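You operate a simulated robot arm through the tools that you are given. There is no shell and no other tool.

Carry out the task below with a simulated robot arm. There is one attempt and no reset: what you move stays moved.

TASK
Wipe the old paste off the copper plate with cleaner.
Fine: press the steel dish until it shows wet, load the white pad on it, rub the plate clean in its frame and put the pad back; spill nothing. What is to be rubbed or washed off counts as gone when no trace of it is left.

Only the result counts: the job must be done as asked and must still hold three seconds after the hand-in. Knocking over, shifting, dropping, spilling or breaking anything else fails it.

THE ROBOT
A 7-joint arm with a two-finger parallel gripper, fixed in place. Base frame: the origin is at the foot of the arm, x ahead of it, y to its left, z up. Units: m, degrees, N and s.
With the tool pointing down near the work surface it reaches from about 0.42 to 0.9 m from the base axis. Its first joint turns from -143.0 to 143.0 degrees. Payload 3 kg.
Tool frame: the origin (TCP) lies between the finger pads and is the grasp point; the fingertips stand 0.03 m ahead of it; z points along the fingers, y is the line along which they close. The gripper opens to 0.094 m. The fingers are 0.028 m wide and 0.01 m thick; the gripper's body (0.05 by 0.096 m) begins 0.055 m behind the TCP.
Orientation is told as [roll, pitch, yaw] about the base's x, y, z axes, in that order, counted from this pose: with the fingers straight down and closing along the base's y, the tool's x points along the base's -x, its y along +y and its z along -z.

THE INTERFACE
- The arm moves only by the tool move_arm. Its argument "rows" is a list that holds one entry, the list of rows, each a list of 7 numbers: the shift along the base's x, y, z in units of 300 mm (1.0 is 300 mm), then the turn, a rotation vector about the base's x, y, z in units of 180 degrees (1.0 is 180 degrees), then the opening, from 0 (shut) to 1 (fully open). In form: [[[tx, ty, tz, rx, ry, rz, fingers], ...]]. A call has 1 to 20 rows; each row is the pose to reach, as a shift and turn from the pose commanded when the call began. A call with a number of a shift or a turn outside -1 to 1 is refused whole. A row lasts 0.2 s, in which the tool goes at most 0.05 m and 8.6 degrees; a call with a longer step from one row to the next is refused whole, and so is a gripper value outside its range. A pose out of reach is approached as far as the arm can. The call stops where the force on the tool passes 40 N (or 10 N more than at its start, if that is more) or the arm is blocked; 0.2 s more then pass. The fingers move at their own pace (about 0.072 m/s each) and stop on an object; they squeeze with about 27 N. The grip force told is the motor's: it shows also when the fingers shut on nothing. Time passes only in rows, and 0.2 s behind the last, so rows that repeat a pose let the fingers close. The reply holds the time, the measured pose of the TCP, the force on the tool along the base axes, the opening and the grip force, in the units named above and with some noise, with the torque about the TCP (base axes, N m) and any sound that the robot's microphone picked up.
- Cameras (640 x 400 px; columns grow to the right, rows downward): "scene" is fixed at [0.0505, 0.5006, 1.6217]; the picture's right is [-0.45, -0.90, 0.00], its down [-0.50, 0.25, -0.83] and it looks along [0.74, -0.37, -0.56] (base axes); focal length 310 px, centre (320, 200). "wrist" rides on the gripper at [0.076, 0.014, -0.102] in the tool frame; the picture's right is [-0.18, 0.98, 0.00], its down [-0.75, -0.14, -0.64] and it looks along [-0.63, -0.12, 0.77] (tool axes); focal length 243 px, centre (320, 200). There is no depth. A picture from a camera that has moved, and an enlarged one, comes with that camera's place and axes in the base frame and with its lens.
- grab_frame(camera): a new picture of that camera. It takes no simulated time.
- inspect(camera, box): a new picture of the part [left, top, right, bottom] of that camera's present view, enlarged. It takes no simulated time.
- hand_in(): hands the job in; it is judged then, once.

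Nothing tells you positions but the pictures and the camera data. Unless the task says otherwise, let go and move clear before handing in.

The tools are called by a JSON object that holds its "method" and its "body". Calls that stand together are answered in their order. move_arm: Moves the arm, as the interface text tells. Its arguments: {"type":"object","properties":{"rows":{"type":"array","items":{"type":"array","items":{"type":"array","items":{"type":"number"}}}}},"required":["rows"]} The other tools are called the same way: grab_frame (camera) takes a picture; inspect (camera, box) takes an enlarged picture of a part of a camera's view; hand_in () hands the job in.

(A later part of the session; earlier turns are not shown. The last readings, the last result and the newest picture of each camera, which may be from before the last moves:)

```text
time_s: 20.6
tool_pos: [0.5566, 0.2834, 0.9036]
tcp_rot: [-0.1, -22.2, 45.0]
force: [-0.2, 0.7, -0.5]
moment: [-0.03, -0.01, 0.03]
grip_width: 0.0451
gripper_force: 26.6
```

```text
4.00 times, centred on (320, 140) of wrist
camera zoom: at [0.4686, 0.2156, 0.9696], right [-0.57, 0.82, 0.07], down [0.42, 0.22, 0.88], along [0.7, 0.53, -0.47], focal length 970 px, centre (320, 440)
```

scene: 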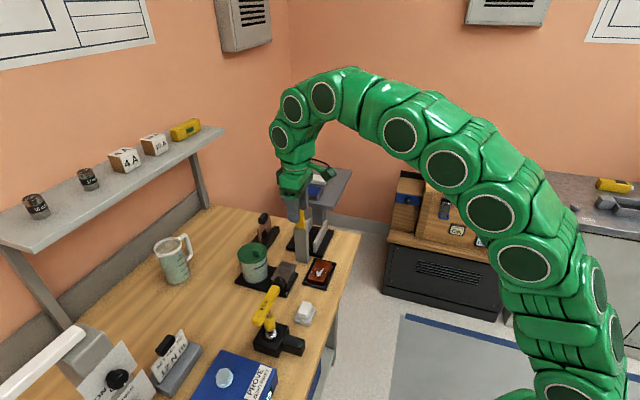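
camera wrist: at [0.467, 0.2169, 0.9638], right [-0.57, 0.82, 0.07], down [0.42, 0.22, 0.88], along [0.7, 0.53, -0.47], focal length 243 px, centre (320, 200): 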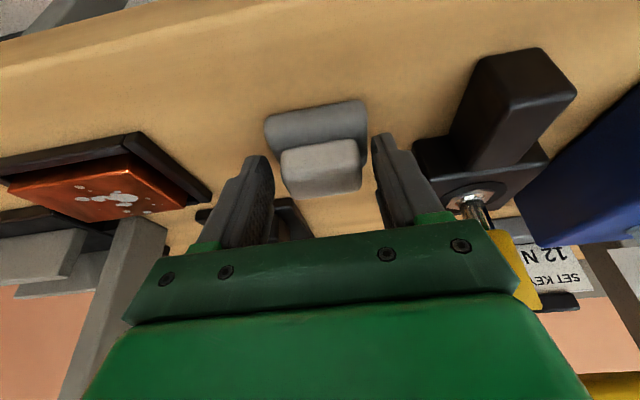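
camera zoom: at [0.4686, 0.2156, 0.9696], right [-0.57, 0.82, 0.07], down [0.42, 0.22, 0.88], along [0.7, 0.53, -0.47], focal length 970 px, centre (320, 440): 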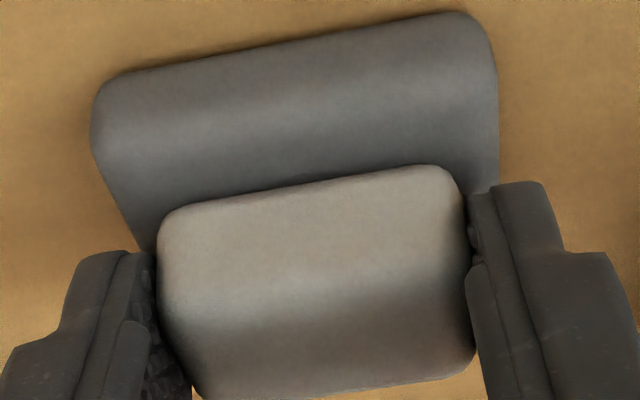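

The pad is held at 0.045 m width. I'll lift it, back away from the torque handle, and carry it to just above the wet dish.

{"method": "move_arm", "body": {"rows": [[[0, 0, 0.02, 0, 0, 0, 0.3], [-0.028, -0.028, 0.067, 0, 0, 0, 0.3], [-0.07, -0.07, 0.167, 0, 0, 0, 0.3], [0.028, -0.111, 0.271, 0, 0, 0, 0.3], [0.161, -0.118, 0.321, 0, 0, 0, 0.3], [0.295, -0.078, 0.338, 0, 0, 0, 0.3], [0.395, -0.011, 0.321, 0, 0, 0, 0.3], [0.451, 0.034, 0.271, 0, 0, 0, 0.3]]]}}

{"method": "grab_frame", "body": {"camera": "wrist"}}

{"method": "inspect", "body": {"camera": "scene", "box": [230, 220, 358, 320]}}

```text
time_s: 22.4
tool_pos: [0.693, 0.2918, 0.9835]
tcp_rot: [-0.1, -22.0, 45.0]
force: [-0.5, -0.5, -0.8]
moment: [-0.01, 0.01, -0.02]
grip_width: 0.0283
gripper_force: 0.1
```

```text
taken
camera wrist: at [0.6042, 0.2243, 1.0502], right [-0.57, 0.82, 0.07], down [0.42, 0.22, 0.88], along [0.7, 0.53, -0.47], focal length 243 px, centre (320, 200)
```

wrist: 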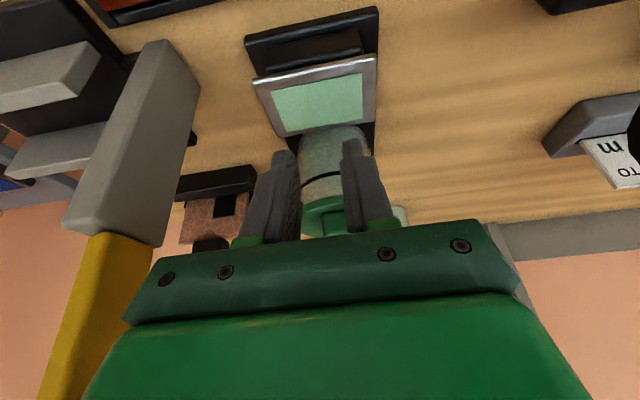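

```text
4.00 times, centred on (294, 270) of scene
camera zoom: at [0.0505, 0.5006, 1.6217], right [-0.45, -0.9, 0.0], down [-0.5, 0.25, -0.83], along [0.74, -0.37, -0.56], focal length 1238 px, centre (424, -80)
```

zoom: 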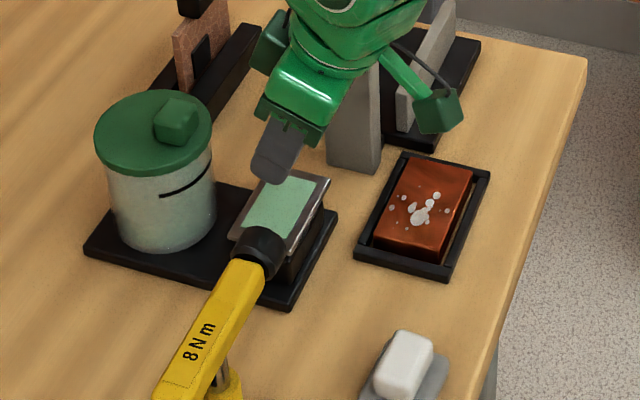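

The pad slipped out and is still on its rest. I'll check how it lies now.

{"method": "inspect", "body": {"camera": "scene", "box": [264, 285, 344, 335]}}

```text
8.00 times, centred on (304, 310) of scene
camera zoom: at [0.0505, 0.5006, 1.6217], right [-0.45, -0.9, 0.0], down [-0.5, 0.25, -0.83], along [0.74, -0.37, -0.56], focal length 2476 px, centre (448, -680)
```

zoom: 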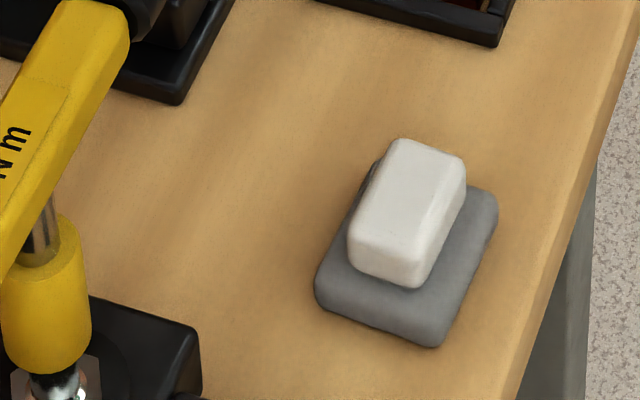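

The rest and pad have moved together about 3 cm towards the robot while I backed off, so my grip (too tilted, only on the pad's top edge) was poor. I'll return above them with less tilt (10°) and look closely before correcting this.

{"method": "move_arm", "body": {"rows": [[[-0.06, -0.039, 0.055, 0, 0, 0, 0.3], [-0.16, -0.106, 0.072, 0, 0, 0, 0.3], [-0.293, -0.146, 0.055, -0.0157, 0.0157, 0, 0.7], [-0.417, -0.133, 0.038, -0.0314, 0.0314, 0, 0.7], [-0.511, -0.084, 0.022, -0.0471, 0.0471, 0, 0.7]]]}}

{"method": "grab_frame", "body": {"camera": "wrist"}}

{"method": "inspect", "body": {"camera": "wrist", "box": [240, 50, 400, 150]}}

{"method": "inspect", "body": {"camera": "scene", "box": [264, 255, 344, 335]}}

```text
time_s: 23.6
tool_pos: [0.5399, 0.2668, 0.9911]
tcp_rot: [-0.1, -10.3, 45.1]
force: [0.4, -0.5, -0.4]
moment: [-0.01, 0.01, -0.02]
grip_width: 0.0658
gripper_force: 0.0
```

```text
taken
camera wrist: at [0.4617, 0.2106, 1.0783], right [-0.57, 0.82, 0.03], down [0.54, 0.35, 0.77], along [0.62, 0.45, -0.64], focal length 243 px, centre (320, 200)
```

wrist: 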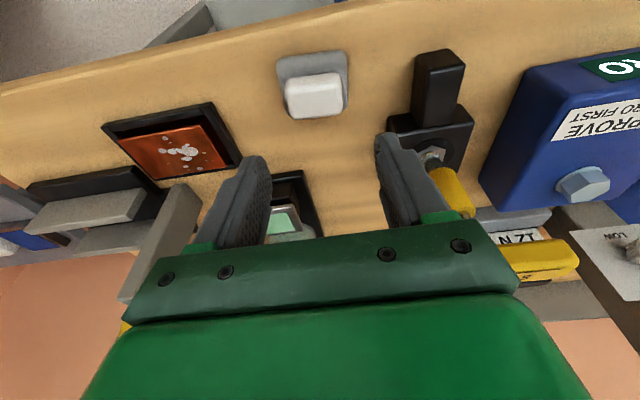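

```text
4.00 times, centred on (320, 100) of wrist
camera zoom: at [0.4617, 0.2106, 1.0783], right [-0.57, 0.82, 0.03], down [0.54, 0.35, 0.77], along [0.62, 0.45, -0.64], focal length 970 px, centre (320, 600)
```

zoom: 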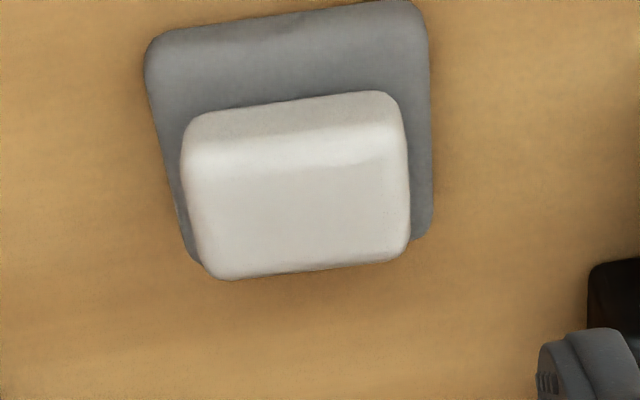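

```text
5.00 times, centred on (304, 295) of scene
camera zoom: at [0.0505, 0.5006, 1.6217], right [-0.45, -0.9, 0.0], down [-0.5, 0.25, -0.83], along [0.74, -0.37, -0.56], focal length 1547 px, centre (400, -275)
```

zoom: 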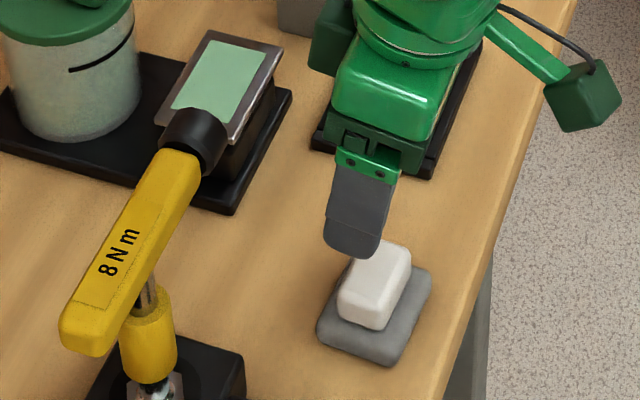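

The pad and grey slab moved as one and turned by about 4°, which suggests they might be a single piece; I'll test that. I'll descend aligned with it (yaw 41°, tilt 10°) for a proper grip on the white block.

{"method": "move_arm", "body": {"rows": [[[0, 0, -0.08, 0, 0, -0.011, 0.7], [0, 0, -0.18, 0, 0, -0.022, 0.7], [0, 0, -0.25, 0, 0, -0.022, 0.7], [0, 0, -0.28, 0, 0, -0.022, 0.7], [0, 0, -0.297, 0, 0, -0.022, 0.7], [0, 0, -0.297, 0, 0, -0.022, 0.7]]]}}

{"method": "inspect", "body": {"camera": "wrist", "box": [240, 80, 400, 180]}}

{"method": "inspect", "body": {"camera": "scene", "box": [274, 285, 338, 325]}}

```text
time_s: 25.0
tool_pos: [0.5387, 0.2677, 0.9036]
tcp_rot: [-0.1, -10.1, 41.1]
force: [-0.5, 0.7, 0.2]
moment: [0.04, 0.0, 0.0]
grip_width: 0.0658
gripper_force: 0.0
```

```text
4.00 times, centred on (320, 130) of wrist
camera zoom: at [0.4578, 0.2165, 0.9897], right [-0.51, 0.86, 0.03], down [0.57, 0.31, 0.77], along [0.65, 0.41, -0.64], focal length 970 px, centre (320, 480)
```

zoom: 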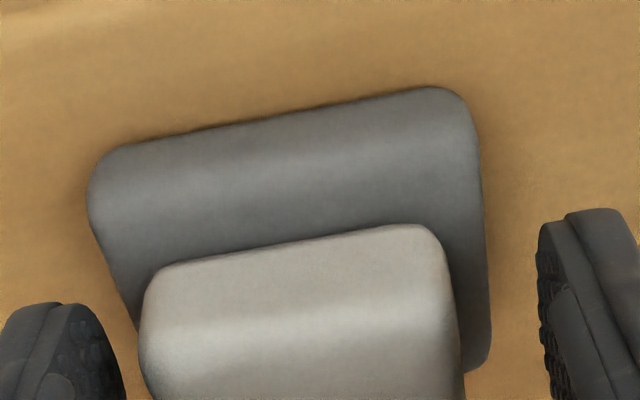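

```text
10.00 times, centred on (306, 305) of scene
camera zoom: at [0.0505, 0.5006, 1.6217], right [-0.45, -0.9, 0.0], down [-0.5, 0.25, -0.83], along [0.74, -0.37, -0.56], focal length 3095 px, centre (460, -850)
```

zoom: 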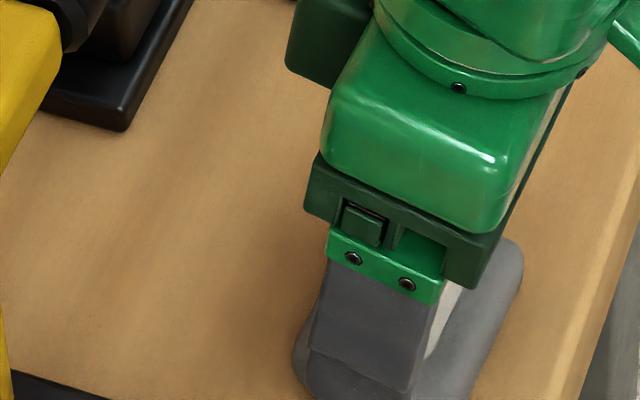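

The fingers need to shift about 4 mm sideways to centre on the white block; then I'll close gently.

{"method": "move_arm", "body": {"rows": [[[0.0092, -0.0106, 0, 0, 0, 0, 0.7], [0.0092, -0.0106, -0.003, 0, 0, 0, 0.6], [0.0092, -0.0106, -0.003, 0, 0, 0, 0.5], [0.0092, -0.0106, -0.003, 0, 0, 0, 0.4], [0.0092, -0.0106, -0.003, 0, 0, 0, 0.2], [0.0092, -0.0106, -0.003, 0, 0, 0, 0.2]]]}}

{"method": "inspect", "body": {"camera": "wrist", "box": [240, 80, 400, 180]}}

```text
time_s: 26.4
tool_pos: [0.5411, 0.2645, 0.9014]
tcp_rot: [-0.1, -10.2, 41.1]
force: [0.5, 0.1, -0.2]
moment: [0.02, 0.0, 0.01]
grip_width: 0.0451
gripper_force: 27.1
```

```text
4.00 times, centred on (320, 130) of wrist
camera zoom: at [0.4609, 0.2132, 0.9889], right [-0.51, 0.86, 0.03], down [0.57, 0.31, 0.77], along [0.65, 0.41, -0.64], focal length 970 px, centre (320, 480)
```

zoom: 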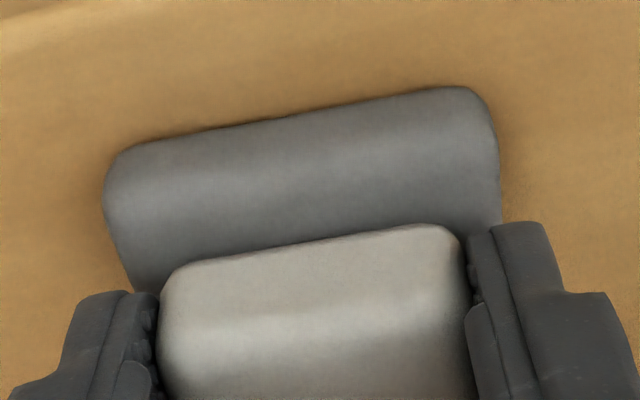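

Gripped at 0.045 m. I'll lift only about 8 mm and look to see whether the grey slab comes along.

{"method": "move_arm", "body": {"rows": [[[0, 0, 0.007, 0, 0, 0, 0.2], [0, 0, 0.014, 0, 0, 0, 0.2], [0, 0, 0.02, 0, 0, 0, 0.2], [0, 0, 0.027, 0, 0, 0, 0.2]]]}}

{"method": "inspect", "body": {"camera": "wrist", "box": [240, 80, 400, 180]}}

{"method": "inspect", "body": {"camera": "scene", "box": [274, 285, 338, 325]}}

```text
time_s: 27.4
tool_pos: [0.5415, 0.2656, 0.9095]
tcp_rot: [-0.1, -10.2, 41.1]
force: [0.3, 0.9, -0.8]
moment: [-0.03, -0.01, 0.0]
grip_width: 0.0448
gripper_force: 26.7
```

```text
4.00 times, centred on (320, 130) of wrist
camera zoom: at [0.4609, 0.2137, 0.997], right [-0.51, 0.86, 0.03], down [0.57, 0.31, 0.77], along [0.65, 0.41, -0.64], focal length 970 px, centre (320, 480)
```

zoom: 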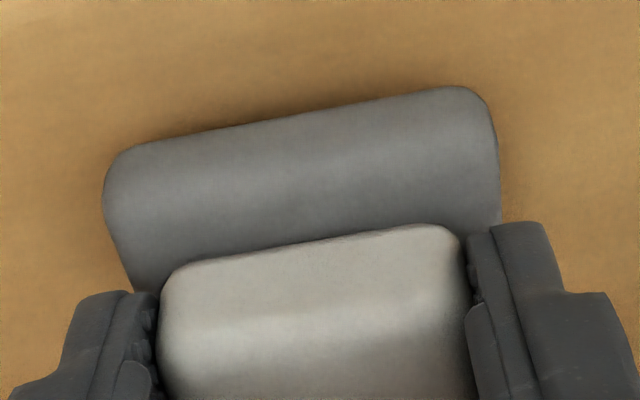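

```text
10.00 times, centred on (306, 305) of scene
camera zoom: at [0.0505, 0.5006, 1.6217], right [-0.45, -0.9, 0.0], down [-0.5, 0.25, -0.83], along [0.74, -0.37, -0.56], focal length 3095 px, centre (460, -850)
```

zoom: 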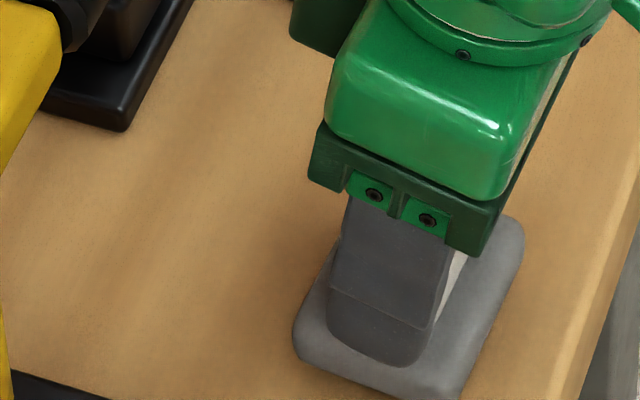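

The grey slab rises with the white block, so it is one pad with a grey sole; nothing else was shifted and its original spot was at about (0.562, 0.292). With this firmer grip I'll carry it smoothly to above the wet dish.

{"method": "move_arm", "body": {"rows": [[[0, 0, 0.035, 0, 0, 0, 0.2], [0, 0, 0.085, 0, 0, 0, 0.2], [0.017, -0.013, 0.143, 0, 0, 0.002, 0.2], [0.05, -0.027, 0.193, 0, 0, 0.004, 0.2], [0.1, -0.033, 0.233, 0, 0, 0.007, 0.2], [0.16, -0.03, 0.267, 0, 0, 0.01, 0.2]]]}}

{"method": "inspect", "body": {"camera": "wrist", "box": [240, 80, 400, 180]}}

{"method": "inspect", "body": {"camera": "scene", "box": [250, 235, 346, 325]}}

```text
time_s: 28.8
tool_pos: [0.59, 0.257, 0.9892]
tcp_rot: [-0.1, -10.3, 42.9]
force: [0.3, -0.1, -1.1]
moment: [0.02, -0.02, 0.0]
grip_width: 0.0449
gripper_force: 27.1
```

```text
4.00 times, centred on (320, 130) of wrist
camera zoom: at [0.5115, 0.2032, 1.0766], right [-0.54, 0.84, 0.03], down [0.56, 0.32, 0.77], along [0.64, 0.43, -0.64], focal length 970 px, centre (320, 480)
```

zoom: 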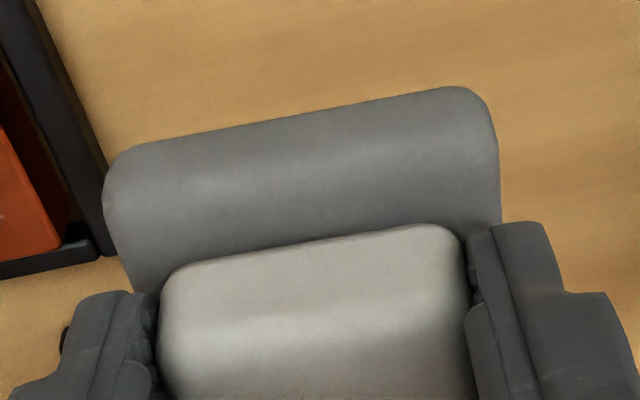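

```text
4.44 times, centred on (298, 280) of scene
camera zoom: at [0.0505, 0.5006, 1.6217], right [-0.45, -0.9, 0.0], down [-0.5, 0.25, -0.83], along [0.74, -0.37, -0.56], focal length 1376 px, centre (418, -156)
```

zoom: 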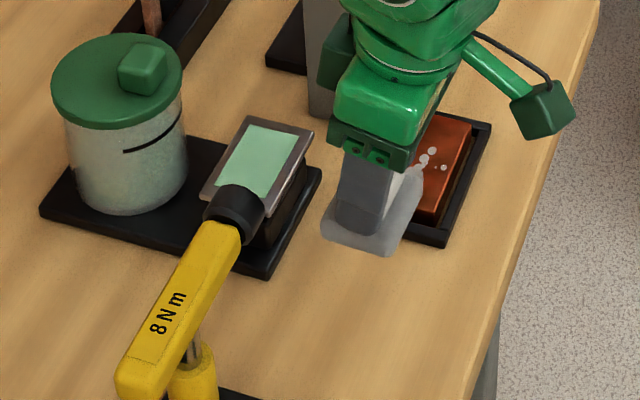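

The pad is held firmly. Continuing to above the dish.

{"method": "move_arm", "body": {"rows": [[[0.067, 0.013, 0.017, 0, 0, 0.002, 0.2], [0.133, 0.037, 0.02, 0, 0, 0.004, 0.2], [0.2, 0.067, 0.013, 0, 0, 0.007, 0.2], [0.263, 0.097, 0.0, 0, 0, 0.009, 0.2], [0.313, 0.12, -0.01, 0, 0, 0.0117, 0.2], [0.348, 0.136, -0.015, 0, 0, 0.0117, 0.2], [0.348, 0.136, -0.015, 0, 0, 0.0117, 0.2]]]}}

{"method": "grab_frame", "body": {"camera": "wrist"}}

{"method": "inspect", "body": {"camera": "wrist", "box": [220, 20, 412, 140]}}

{"method": "inspect", "body": {"camera": "scene", "box": [240, 225, 336, 295]}}

```text
time_s: 30.4
tool_pos: [0.6953, 0.2964, 0.9849]
tcp_rot: [-0.1, -10.2, 45.0]
force: [0.7, 0.3, -1.4]
moment: [0.02, 0.0, 0.0]
grip_width: 0.0448
gripper_force: 27.0
```

```text
taken
camera wrist: at [0.6176, 0.24, 1.072], right [-0.57, 0.82, 0.03], down [0.54, 0.34, 0.77], along [0.62, 0.45, -0.64], focal length 243 px, centre (320, 200)
```

wrist: 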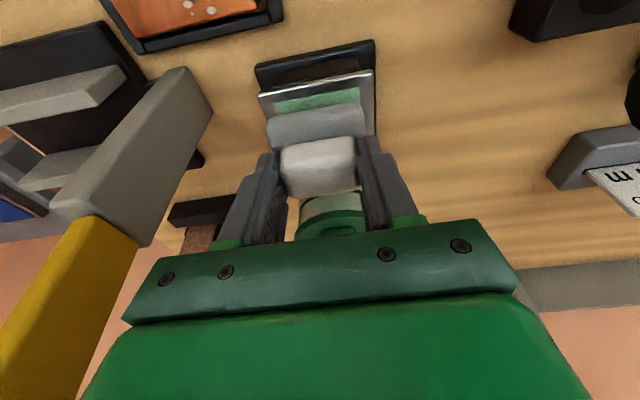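

```text
3.33 times, centred on (316, 80) of wrist
camera zoom: at [0.6176, 0.24, 1.072], right [-0.57, 0.82, 0.03], down [0.54, 0.34, 0.77], along [0.62, 0.45, -0.64], focal length 809 px, centre (333, 600)
```

zoom: 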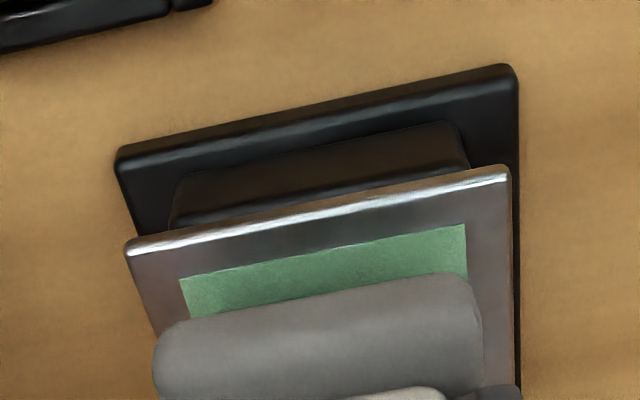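

```text
5.71 times, centred on (288, 260) of scene
camera zoom: at [0.0505, 0.5006, 1.6217], right [-0.45, -0.9, 0.0], down [-0.5, 0.25, -0.83], along [0.74, -0.37, -0.56], focal length 1768 px, centre (503, -143)
```

zoom: 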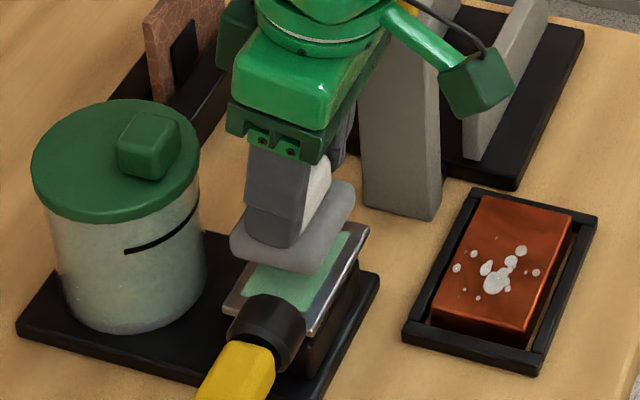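

The pad's sole lines up with the dish. I'll lower it close to the dish and then make gentle contact in small steps.

{"method": "move_arm", "body": {"rows": [[[0, 0, -0.04, 0, 0, 0, 0.2], [0, 0, -0.075, 0, 0, 0, 0.2], [0, 0, -0.09, 0, 0, 0, 0.2], [0, 0, -0.1, 0, 0, 0, 0.2], [0, 0, -0.1, 0, 0, 0, 0.2]]]}}

{"method": "inspect", "body": {"camera": "scene", "box": [240, 225, 336, 295]}}

{"method": "inspect", "body": {"camera": "wrist", "box": [220, 20, 412, 140]}}

```text
time_s: 31.6
tool_pos: [0.6959, 0.2971, 0.9563]
tcp_rot: [0.0, -10.1, 45.0]
force: [0.3, 1.1, 0.3]
moment: [0.04, 0.03, 0.0]
grip_width: 0.0449
gripper_force: 26.9
```

```text
5.71 times, centred on (288, 260) of scene
camera zoom: at [0.0505, 0.5006, 1.6217], right [-0.45, -0.9, 0.0], down [-0.5, 0.25, -0.83], along [0.74, -0.37, -0.56], focal length 1768 px, centre (503, -143)
```

zoom: 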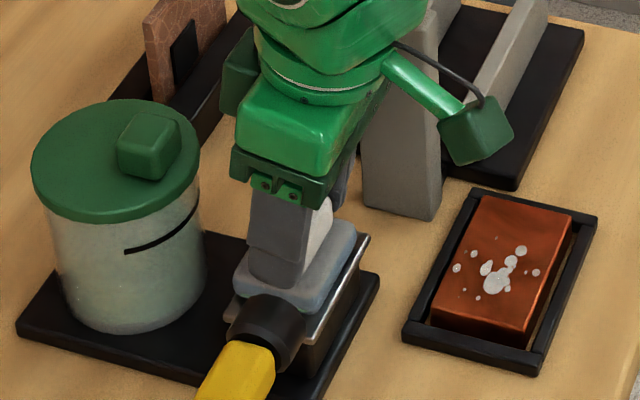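

```text
3.33 times, centred on (316, 80) of wrist
camera zoom: at [0.6182, 0.2406, 1.0424], right [-0.57, 0.82, 0.03], down [0.54, 0.34, 0.77], along [0.62, 0.45, -0.64], focal length 809 px, centre (333, 600)
```

zoom: 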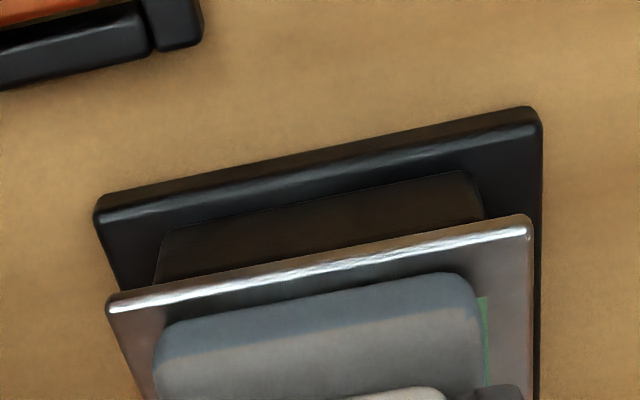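

The sole is turning blue-grey, suggesting it is touching the cleaner. I'll press very lightly and hold a moment to load it well.

{"method": "move_arm", "body": {"rows": [[[0, 0, -0.005, 0, 0, 0, 0.2], [0, 0, -0.01, 0, 0, 0, 0.2], [0, 0, -0.01, 0, 0, 0, 0.2]]]}}

{"method": "inspect", "body": {"camera": "scene", "box": [240, 225, 336, 295]}}

{"method": "inspect", "body": {"camera": "wrist", "box": [220, 20, 412, 140]}}

```text
time_s: 32.4
tool_pos: [0.695, 0.2968, 0.9525]
tcp_rot: [-0.1, -10.1, 45.0]
force: [0.6, 0.2, 2.5]
moment: [0.06, 0.06, 0.0]
grip_width: 0.0451
gripper_force: 27.2
```

```text
5.71 times, centred on (288, 260) of scene
camera zoom: at [0.0505, 0.5006, 1.6217], right [-0.45, -0.9, 0.0], down [-0.5, 0.25, -0.83], along [0.74, -0.37, -0.56], focal length 1768 px, centre (503, -143)
```

zoom: 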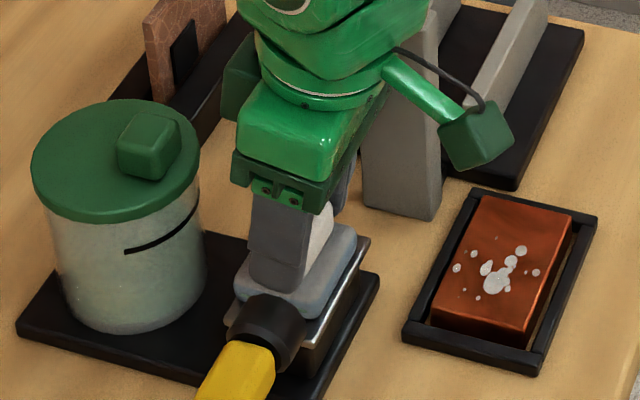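

```text
3.33 times, centred on (316, 80) of wrist
camera zoom: at [0.6177, 0.2406, 1.0394], right [-0.57, 0.82, 0.03], down [0.54, 0.35, 0.77], along [0.62, 0.45, -0.64], focal length 809 px, centre (333, 600)
```

zoom: 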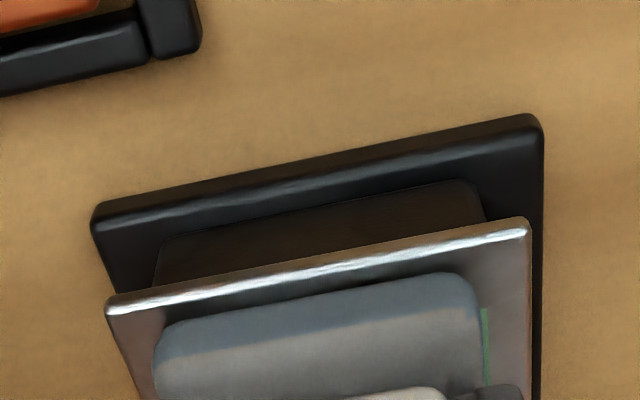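

Contact is made with about 3 N and the sole is taking up cleaner. I'll hold briefly, then lift slowly and look.

{"method": "move_arm", "body": {"rows": [[[0, 0, -0.003, 0, 0, 0, 0.2], [0, 0, -0.004, 0, 0, 0, 0.2], [0, 0, -0.004, 0, 0, 0, 0.2], [0, 0, -0.004, 0, 0, 0, 0.2], [0, 0, 0.005, 0, 0, 0, 0.2], [0, 0, 0.02, 0, 0, 0, 0.2], [0, 0, 0.05, 0, 0, 0, 0.2], [0, 0, 0.09, 0, 0, 0, 0.2], [0, 0, 0.12, 0, 0, 0, 0.2]]]}}

{"method": "inspect", "body": {"camera": "scene", "box": [240, 225, 336, 295]}}

{"method": "inspect", "body": {"camera": "wrist", "box": [220, 20, 412, 140]}}

```text
time_s: 34.4
tool_pos: [0.6938, 0.2964, 0.9885]
tcp_rot: [-0.2, -10.2, 44.9]
force: [-0.7, -0.2, -0.5]
moment: [-0.03, -0.02, -0.01]
grip_width: 0.045
gripper_force: 26.6
```

```text
5.71 times, centred on (288, 260) of scene
camera zoom: at [0.0505, 0.5006, 1.6217], right [-0.45, -0.9, 0.0], down [-0.5, 0.25, -0.83], along [0.74, -0.37, -0.56], focal length 1768 px, centre (503, -143)
```

zoom: 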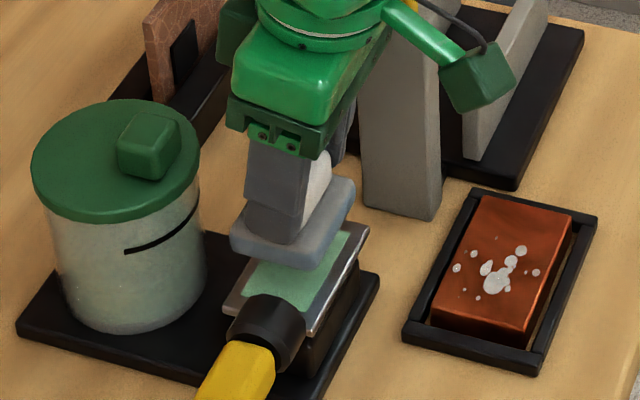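

```text
3.33 times, centred on (316, 80) of wrist
camera zoom: at [0.6172, 0.2397, 1.0754], right [-0.57, 0.82, 0.03], down [0.54, 0.34, 0.77], along [0.62, 0.45, -0.64], focal length 809 px, centre (333, 600)
```

zoom: 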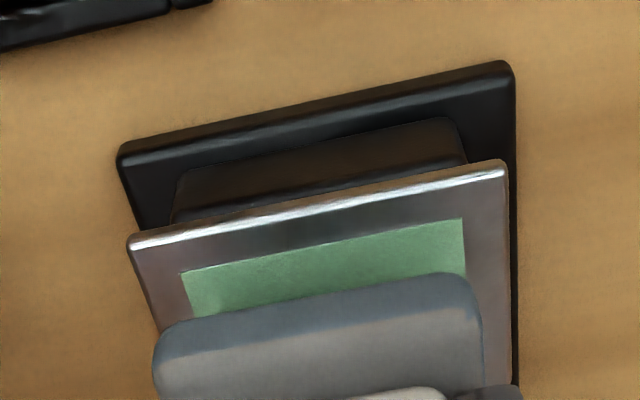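

The sole's underside is blue (loaded) and nothing has spilled. I'll back off towards the robot, then move sideways to above the copper plate, keeping clear of the lever.

{"method": "move_arm", "body": {"rows": [[[-0.067, -0.067, 0, 0, 0, 0, 0.2], [-0.143, -0.143, 0, 0, 0, 0, 0.2], [-0.207, -0.207, 0, 0, 0, 0, 0.2], [-0.2, -0.25, -0.01, 0, 0, 0, 0.2], [-0.15, -0.307, -0.027, 0, 0, 0, 0.2], [-0.093, -0.357, -0.05, 0, 0, 0, 0.2], [-0.055, -0.377, -0.073, 0, 0, 0, 0.2], [-0.055, -0.377, -0.073, 0, 0, 0, 0.2]]]}}

{"method": "grab_frame", "body": {"camera": "wrist"}}

{"method": "inspect", "body": {"camera": "wrist", "box": [220, 20, 412, 140]}}

{"method": "inspect", "body": {"camera": "scene", "box": [250, 200, 378, 300]}}

```text
time_s: 36.2
tool_pos: [0.6785, 0.1855, 0.9658]
tcp_rot: [-0.1, -10.1, 44.9]
force: [0.1, 0.0, -0.8]
moment: [-0.02, 0.01, 0.0]
grip_width: 0.045
gripper_force: 27.0
```

```text
taken
camera wrist: at [0.601, 0.1284, 1.053], right [-0.57, 0.82, 0.03], down [0.54, 0.34, 0.76], along [0.62, 0.45, -0.64], focal length 243 px, centre (320, 200)
```

wrist: 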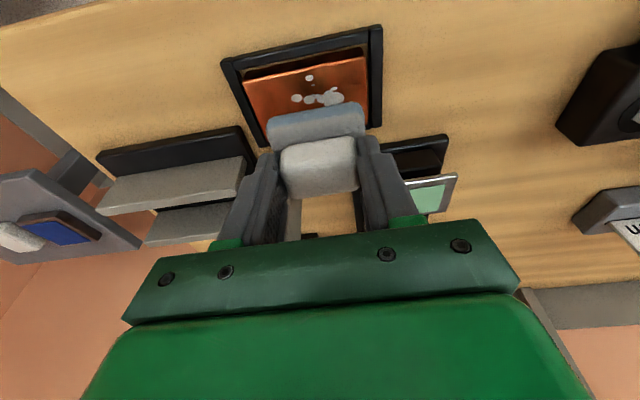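

```text
3.33 times, centred on (316, 80) of wrist
camera zoom: at [0.601, 0.1284, 1.053], right [-0.57, 0.82, 0.03], down [0.54, 0.34, 0.76], along [0.62, 0.45, -0.64], focal length 809 px, centre (333, 600)
```

zoom: 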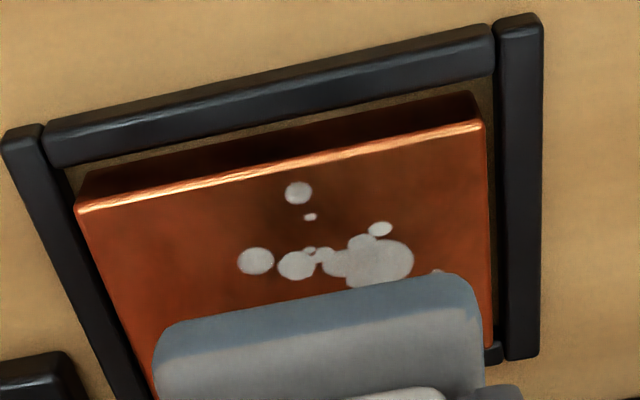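

```text
4.00 times, centred on (314, 250) of scene
camera zoom: at [0.0505, 0.5006, 1.6217], right [-0.45, -0.9, 0.0], down [-0.5, 0.25, -0.83], along [0.74, -0.37, -0.56], focal length 1238 px, centre (344, 0)
```

zoom: 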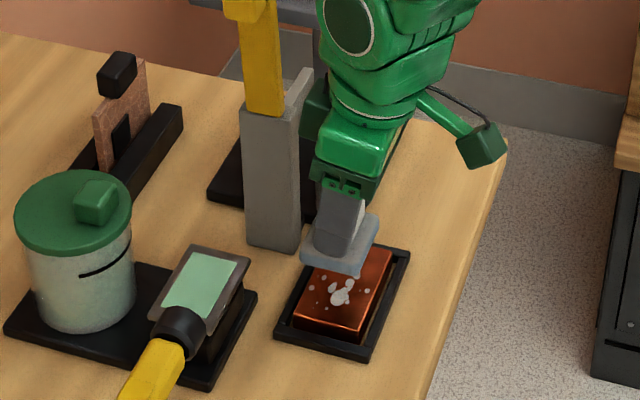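

The loaded pad hangs above the plate, roughly centred (about 8 mm to the side where the spots are). I'll lower it close and then touch down gently.

{"method": "move_arm", "body": {"rows": [[[0, 0, -0.06, 0, 0, 0, 0.2], [0, 0, -0.11, 0, 0, 0, 0.2], [0, 0, -0.13, 0, 0, 0, 0.2], [0, 0, -0.14, 0, 0, 0, 0.2], [0, 0, -0.147, 0, 0, 0, 0.2], [0, 0, -0.154, 0, 0, 0, 0.2]]]}}

{"method": "inspect", "body": {"camera": "scene", "box": [270, 220, 366, 295]}}

```text
time_s: 37.6
tool_pos: [0.6771, 0.1838, 0.9215]
tcp_rot: [0.0, -10.2, 45.0]
force: [-3.0, -2.1, 18.0]
moment: [0.0, 0.36, 0.03]
grip_width: 0.045
gripper_force: 26.8
```

```text
5.33 times, centred on (318, 258) of scene
camera zoom: at [0.0505, 0.5006, 1.6217], right [-0.45, -0.9, 0.0], down [-0.5, 0.25, -0.83], along [0.74, -0.37, -0.56], focal length 1651 px, centre (331, -107)
```

zoom: 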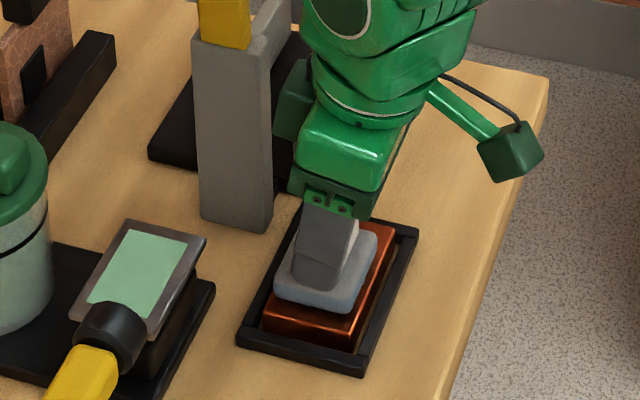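

Contact is firm (18 N). I'll ease to a lighter pressure and start rubbing along the plate with small strokes.

{"method": "move_arm", "body": {"rows": [[[0, 0, 0.0027, 0, 0, 0, 0.2], [-0.015, 0.015, 0.0027, 0, 0, 0, 0.2], [-0.03, 0.03, 0.0027, 0, 0, 0, 0.2], [-0.015, 0.015, 0.0027, 0, 0, 0, 0.2], [0, 0, 0.0027, 0, 0, 0, 0.2], [0.015, -0.015, 0.0027, 0, 0, 0, 0.2], [0.025, -0.025, 0.0027, 0, 0, 0, 0.2], [0.01, -0.01, 0.0027, 0, 0, 0, 0.2], [0, 0, 0.0027, 0, 0, 0, 0.2]]]}}

{"method": "inspect", "body": {"camera": "scene", "box": [270, 220, 366, 295]}}

{"method": "inspect", "body": {"camera": "wrist", "box": [220, 20, 412, 140]}}

```text
time_s: 39.6
tool_pos: [0.6784, 0.1829, 0.9226]
tcp_rot: [-0.1, -10.2, 45.0]
force: [5.3, -5.4, 15.5]
moment: [-0.17, -0.27, -0.03]
grip_width: 0.0451
gripper_force: 26.8
```

```text
5.33 times, centred on (318, 258) of scene
camera zoom: at [0.0505, 0.5006, 1.6217], right [-0.45, -0.9, 0.0], down [-0.5, 0.25, -0.83], along [0.74, -0.37, -0.56], focal length 1651 px, centre (331, -107)
```

zoom: 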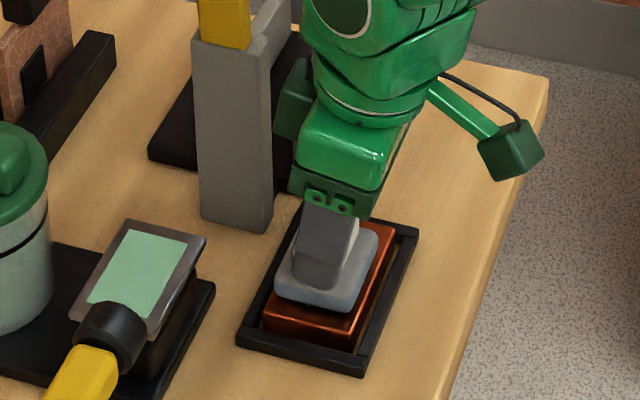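

```text
3.33 times, centred on (316, 80) of wrist
camera zoom: at [0.6015, 0.1271, 1.0084], right [-0.57, 0.82, 0.03], down [0.54, 0.34, 0.77], along [0.62, 0.45, -0.64], focal length 809 px, centre (333, 600)
```

zoom: 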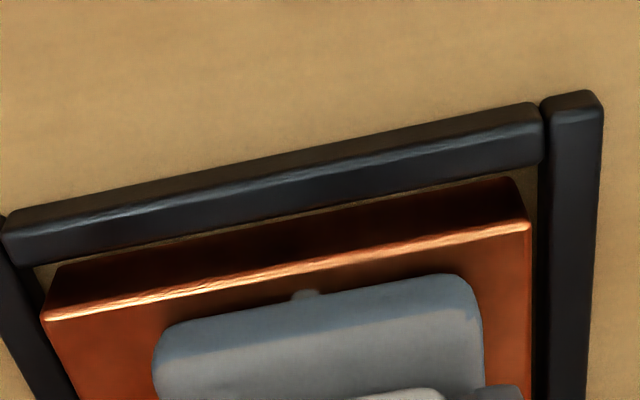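

One spot remains just beyond the pad's near edge. I'll rub along rows shifted towards the near edge and then towards the far edge.

{"method": "move_arm", "body": {"rows": [[[-0.008, -0.008, 0.0012, 0, 0, 0, 0.2], [-0.0165, -0.0165, 0.0012, 0, 0, 0, 0.2], [-0.0315, -0.0015, 0.0012, 0, 0, 0, 0.2], [-0.0465, 0.0135, 0.0012, 0, 0, 0, 0.2], [-0.0315, -0.0015, 0.0012, 0, 0, 0, 0.2], [-0.0165, -0.0165, 0.0012, 0, 0, 0, 0.2], [-0.0015, -0.0315, 0.0012, 0, 0, 0, 0.2], [0.0085, -0.0415, 0.0012, 0, 0, 0, 0.2], [-0.0065, -0.0265, 0.0012, 0, 0, 0, 0.2], [-0.0165, -0.0165, 0.0012, 0, 0, 0, 0.2], [0, 0, 0.0012, 0, 0, 0, 0.2], [0.0118, 0.0118, 0.0012, 0, 0, 0, 0.2], [-0.0032, 0.0268, 0.0012, 0, 0, 0, 0.2], [-0.0182, 0.0418, 0.0012, 0, 0, 0, 0.2], [-0.0032, 0.0268, 0.0012, 0, 0, 0, 0.2], [0.0118, 0.0118, 0.0012, 0, 0, 0, 0.2], [0.0268, -0.0032, 0.0012, 0, 0, 0, 0.2], [0.0368, -0.0132, 0.0012, 0, 0, 0, 0.2], [0.0118, 0.0118, 0.0012, 0, 0, 0, 0.2], [0, 0, 0.0012, 0, 0, 0, 0.2]]]}}

{"method": "inspect", "body": {"camera": "scene", "box": [270, 220, 366, 295]}}

{"method": "inspect", "body": {"camera": "wrist", "box": [220, 20, 412, 140]}}

```text
time_s: 43.8
tool_pos: [0.6769, 0.184, 0.9216]
tcp_rot: [-0.1, -10.2, 45.0]
force: [-0.2, 0.5, 0.3]
moment: [0.05, 0.07, 0.01]
grip_width: 0.0451
gripper_force: 26.7
```

```text
5.33 times, centred on (318, 258) of scene
camera zoom: at [0.0505, 0.5006, 1.6217], right [-0.45, -0.9, 0.0], down [-0.5, 0.25, -0.83], along [0.74, -0.37, -0.56], focal length 1651 px, centre (331, -107)
```

zoom: 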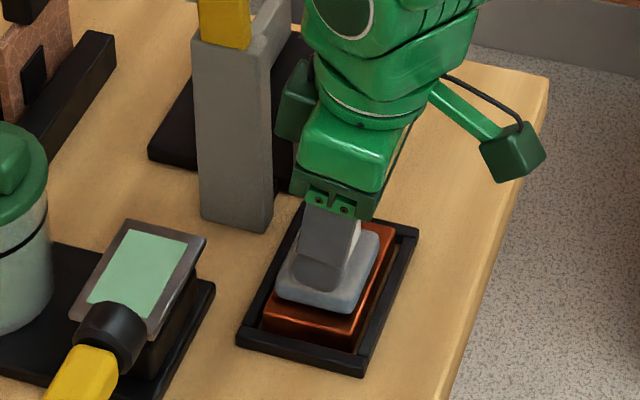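

```text
3.33 times, centred on (316, 80) of wrist
camera zoom: at [0.6001, 0.1267, 1.0082], right [-0.57, 0.82, 0.03], down [0.54, 0.34, 0.77], along [0.62, 0.45, -0.64], focal length 809 px, centre (333, 600)
```

zoom: 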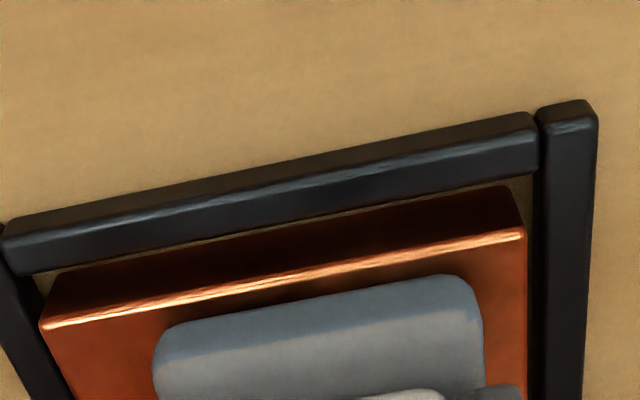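

The near spot has gone. I'll lift and back off to see the whole plate.

{"method": "move_arm", "body": {"rows": [[[0, 0, 0.03, 0, 0, 0, 0.2], [0, 0, 0.09, 0, 0, 0, 0.2], [-0.03, -0.03, 0.16, 0, 0, 0, 0.2], [-0.1, -0.1, 0.22, 0, 0, 0, 0.2], [-0.19, -0.19, 0.27, 0, 0, 0, 0.2], [-0.27, -0.27, 0.3, 0, 0, 0, 0.2]]]}}

{"method": "grab_frame", "body": {"camera": "wrist"}}

{"method": "inspect", "body": {"camera": "scene", "box": [290, 245, 350, 295]}}

```text
time_s: 45.2
tool_pos: [0.5963, 0.1014, 1.0117]
tcp_rot: [-0.1, -10.1, 44.8]
force: [0.2, 1.0, -0.4]
moment: [0.01, 0.0, 0.04]
grip_width: 0.045
gripper_force: 27.0
```

```text
taken
camera wrist: at [0.5194, 0.0452, 1.0986], right [-0.57, 0.82, 0.03], down [0.54, 0.34, 0.76], along [0.62, 0.45, -0.64], focal length 243 px, centre (320, 200)
```

wrist: 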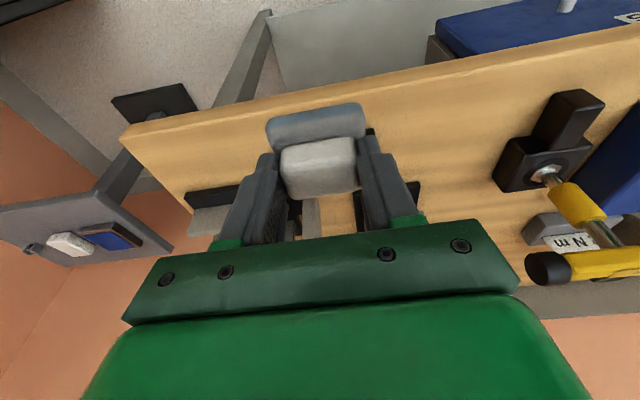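

```text
8.00 times, centred on (320, 270) of scene
camera zoom: at [0.0505, 0.5006, 1.6217], right [-0.45, -0.9, 0.0], down [-0.5, 0.25, -0.83], along [0.74, -0.37, -0.56], focal length 2476 px, centre (320, -360)
```

zoom: 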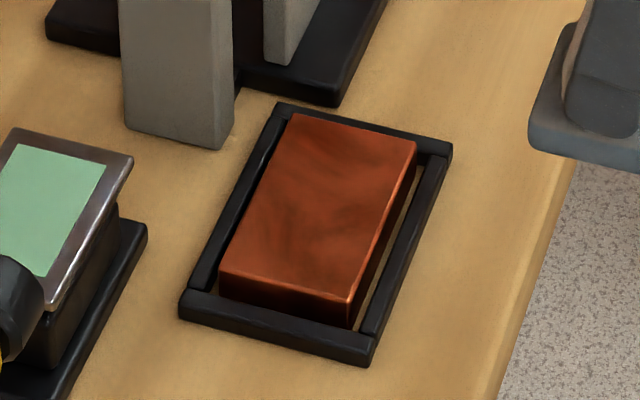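

From the fixed camera the plate looks clean. I'll check it at higher magnification for small traces.

{"method": "inspect", "body": {"camera": "scene", "box": [302, 256, 334, 276]}}

{"method": "inspect", "body": {"camera": "scene", "box": [304, 266, 336, 286]}}

{"method": "inspect", "body": {"camera": "scene", "box": [330, 230, 380, 270]}}

```text
16.00 times, centred on (318, 266) of scene
camera zoom: at [0.0505, 0.5006, 1.6217], right [-0.45, -0.9, 0.0], down [-0.5, 0.25, -0.83], along [0.74, -0.37, -0.56], focal length 4952 px, centre (352, -856)
```

zoom: 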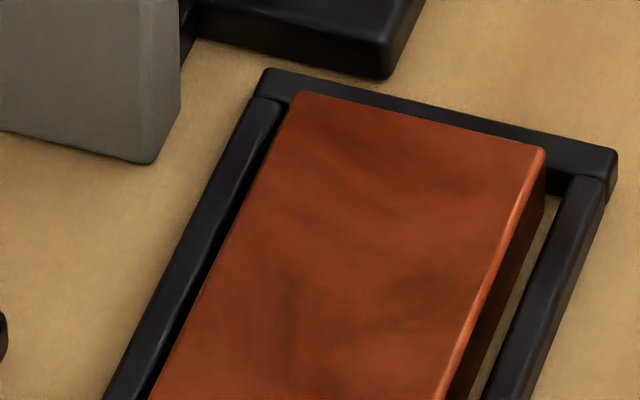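

```text
16.00 times, centred on (320, 276) of scene
camera zoom: at [0.0505, 0.5006, 1.6217], right [-0.45, -0.9, 0.0], down [-0.5, 0.25, -0.83], along [0.74, -0.37, -0.56], focal length 4952 px, centre (320, -1016)
```

zoom: 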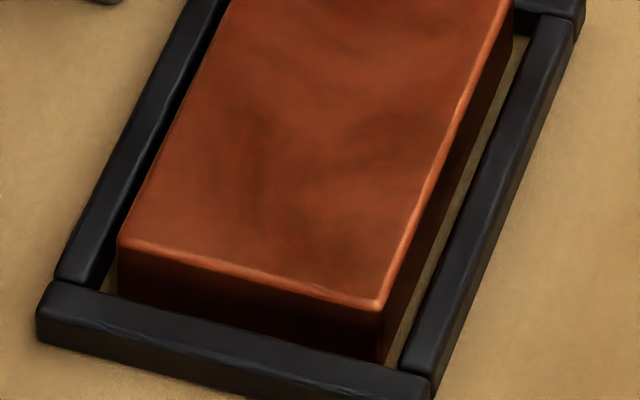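

```text
10.00 times, centred on (355, 250) of scene
camera zoom: at [0.0505, 0.5006, 1.6217], right [-0.45, -0.9, 0.0], down [-0.5, 0.25, -0.83], along [0.74, -0.37, -0.56], focal length 3095 px, centre (-30, -300)
```

zoom: 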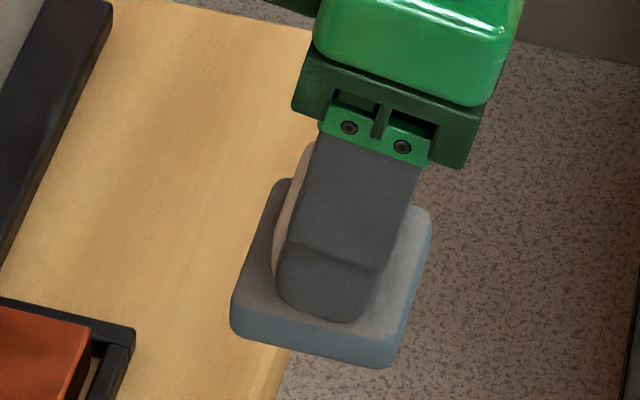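

The plate shows no spots. On the way to putting the pad back I'll pause where the wrist camera can see the plate from above to double-check for faint traces.

{"method": "move_arm", "body": {"rows": [[[-0.02, 0.07, 0.03, 0, 0, 0, 0.2], [-0.05, 0.17, 0.07, 0, 0, 0, 0.2], [-0.08, 0.27, 0.1, 0, 0, 0, 0.2], [-0.11, 0.35, 0.12, 0, 0, 0, 0.2], [-0.121, 0.395, 0.128, 0, 0, 0, 0.2]]]}}

{"method": "grab_frame", "body": {"camera": "wrist"}}

{"method": "inspect", "body": {"camera": "wrist", "box": [150, 80, 278, 170]}}

```text
time_s: 46.4
tool_pos: [0.5597, 0.22, 1.0499]
tcp_rot: [-0.1, -10.2, 45.0]
force: [-0.7, 0.5, -1.4]
moment: [-0.03, 0.02, -0.01]
grip_width: 0.045
gripper_force: 27.1
```

```text
taken
camera wrist: at [0.4839, 0.1642, 1.137], right [-0.57, 0.82, 0.03], down [0.54, 0.35, 0.77], along [0.62, 0.45, -0.64], focal length 243 px, centre (320, 200)
```

wrist: 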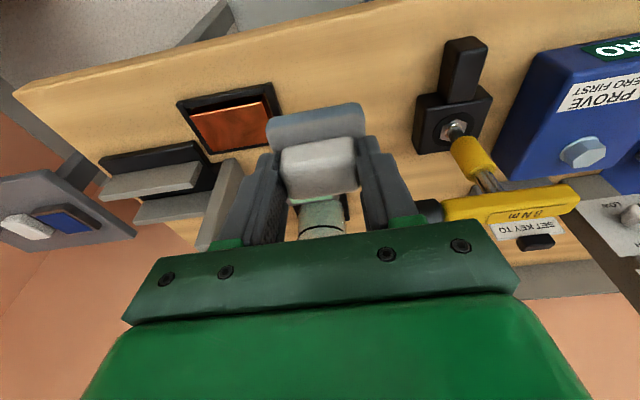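

```text
4.44 times, centred on (214, 125) of wrist
camera zoom: at [0.4839, 0.1642, 1.137], right [-0.57, 0.82, 0.03], down [0.54, 0.35, 0.77], along [0.62, 0.45, -0.64], focal length 1078 px, centre (791, 533)
```

zoom: 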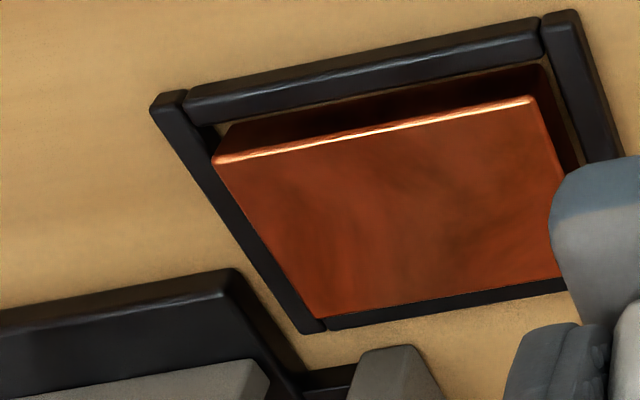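

The plate is clean from this view too. Now I'll bring the pad back over its original spot at about (0.564, 0.292) and stop about 1 cm above the table.

{"method": "move_arm", "body": {"rows": [[[-0.02, 0.033, -0.04, 0, 0, 0, 0.2], [-0.04, 0.067, -0.11, 0, 0, 0, 0.2], [-0.062, 0.117, -0.23, 0, 0, 0, 0.2], [-0.062, 0.157, -0.34, 0, 0, 0, 0.2], [-0.032, 0.193, -0.41, 0, 0, 0, 0.2], [0.001, 0.228, -0.455, 0, 0, 0, 0.2], [0.001, 0.228, -0.455, 0, 0, 0, 0.2]]]}}

{"method": "grab_frame", "body": {"camera": "wrist"}}

{"method": "inspect", "body": {"camera": "scene", "box": [250, 255, 346, 330]}}

```text
time_s: 48.0
tool_pos: [0.562, 0.2916, 0.9137]
tcp_rot: [0.0, -10.2, 45.0]
force: [0.2, 0.3, 0.0]
moment: [-0.02, -0.02, -0.02]
grip_width: 0.0452
gripper_force: 27.2
```

```text
taken
camera wrist: at [0.4838, 0.2334, 1.0004], right [-0.57, 0.82, 0.03], down [0.54, 0.34, 0.77], along [0.62, 0.45, -0.64], focal length 243 px, centre (320, 200)
```

wrist: 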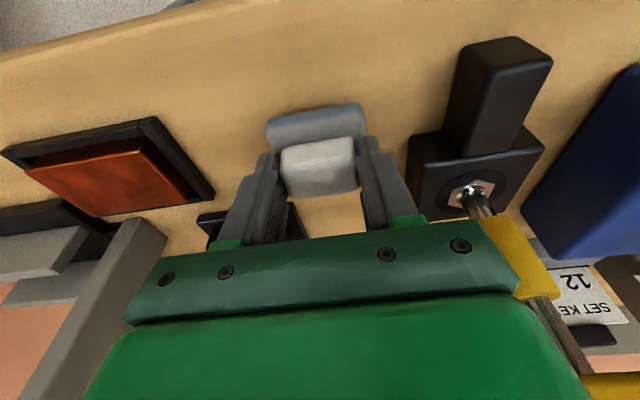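

```text
5.33 times, centred on (298, 292) of scene
camera zoom: at [0.0505, 0.5006, 1.6217], right [-0.45, -0.9, 0.0], down [-0.5, 0.25, -0.83], along [0.74, -0.37, -0.56], focal length 1651 px, centre (437, -293)
```

zoom: 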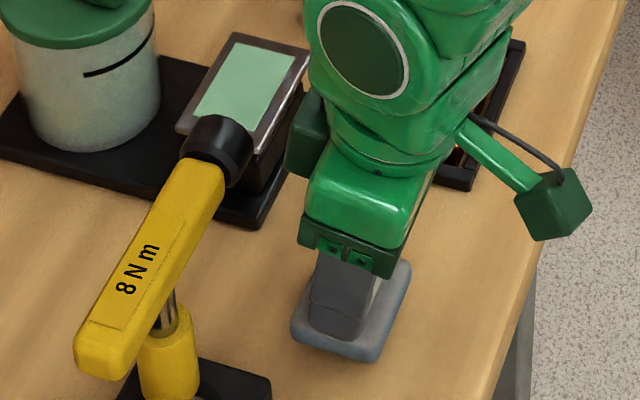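

The pad is about 4 mm too far out compared with its original spot; I'll correct that while lowering, then feel for the table in small steps.

{"method": "move_arm", "body": {"rows": [[[-0.006, -0.011, 0, 0, 0, 0, 0.2], [-0.006, -0.011, -0.02, 0, 0, 0, 0.2], [-0.006, -0.011, -0.03, 0, 0, 0, 0.2], [-0.006, -0.011, -0.036, 0, 0, 0, 0.2], [-0.006, -0.011, -0.036, 0, 0, 0, 0.2]]]}}

{"method": "inspect", "body": {"camera": "scene", "box": [264, 285, 344, 335]}}

```text
time_s: 49.2
tool_pos: [0.5583, 0.2868, 0.9021]
tcp_rot: [-0.1, -10.3, 45.0]
force: [-0.4, 0.3, -0.2]
moment: [-0.01, 0.03, 0.0]
grip_width: 0.045
gripper_force: 26.7
```

```text
8.00 times, centred on (304, 310) of scene
camera zoom: at [0.0505, 0.5006, 1.6217], right [-0.45, -0.9, 0.0], down [-0.5, 0.25, -0.83], along [0.74, -0.37, -0.56], focal length 2476 px, centre (448, -680)
```

zoom: 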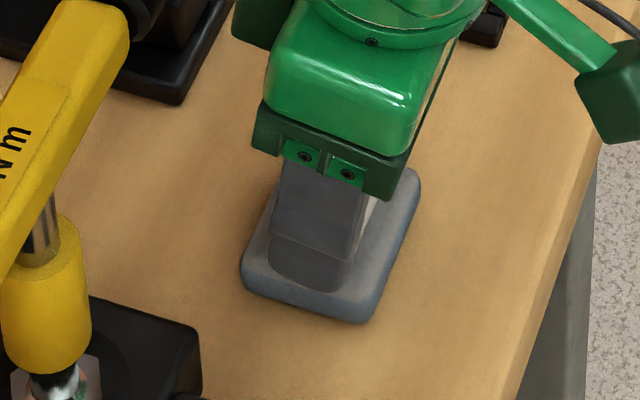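

The pad is within about 2 mm of where it started. I'll lower the last couple of millimetres until it touches.

{"method": "move_arm", "body": {"rows": [[[0, 0, -0.003, 0, 0, 0, 0.2], [0, 0, -0.006, 0, 0, 0, 0.2], [0, 0, -0.009, 0, 0, 0, 0.2], [0, 0, -0.009, 0, 0, 0, 0.2]]]}}

```text
time_s: 50.2
tool_pos: [0.5595, 0.2862, 0.9016]
tcp_rot: [-0.2, -10.4, 45.0]
force: [-0.4, -3.1, 26.9]
moment: [-0.05, 0.17, 0.02]
grip_width: 0.0448
gripper_force: 26.9
```

The pad is down on the table, pressed a bit firmly (27 N). I'll ease that off, then open the fingers.

{"method": "move_arm", "body": {"rows": [[[0, 0, 0.003, 0, 0, 0, 0.2], [0, 0, 0.006, 0, 0, 0, 0.2], [0, 0, 0.006, 0, 0, 0, 0.2]]]}}

```text
time_s: 51.0
tool_pos: [0.5594, 0.2854, 0.9009]
tcp_rot: [-0.1, -10.1, 45.0]
force: [0.2, 1.3, 1.5]
moment: [0.09, -0.05, 0.01]
grip_width: 0.045
gripper_force: 26.9
```

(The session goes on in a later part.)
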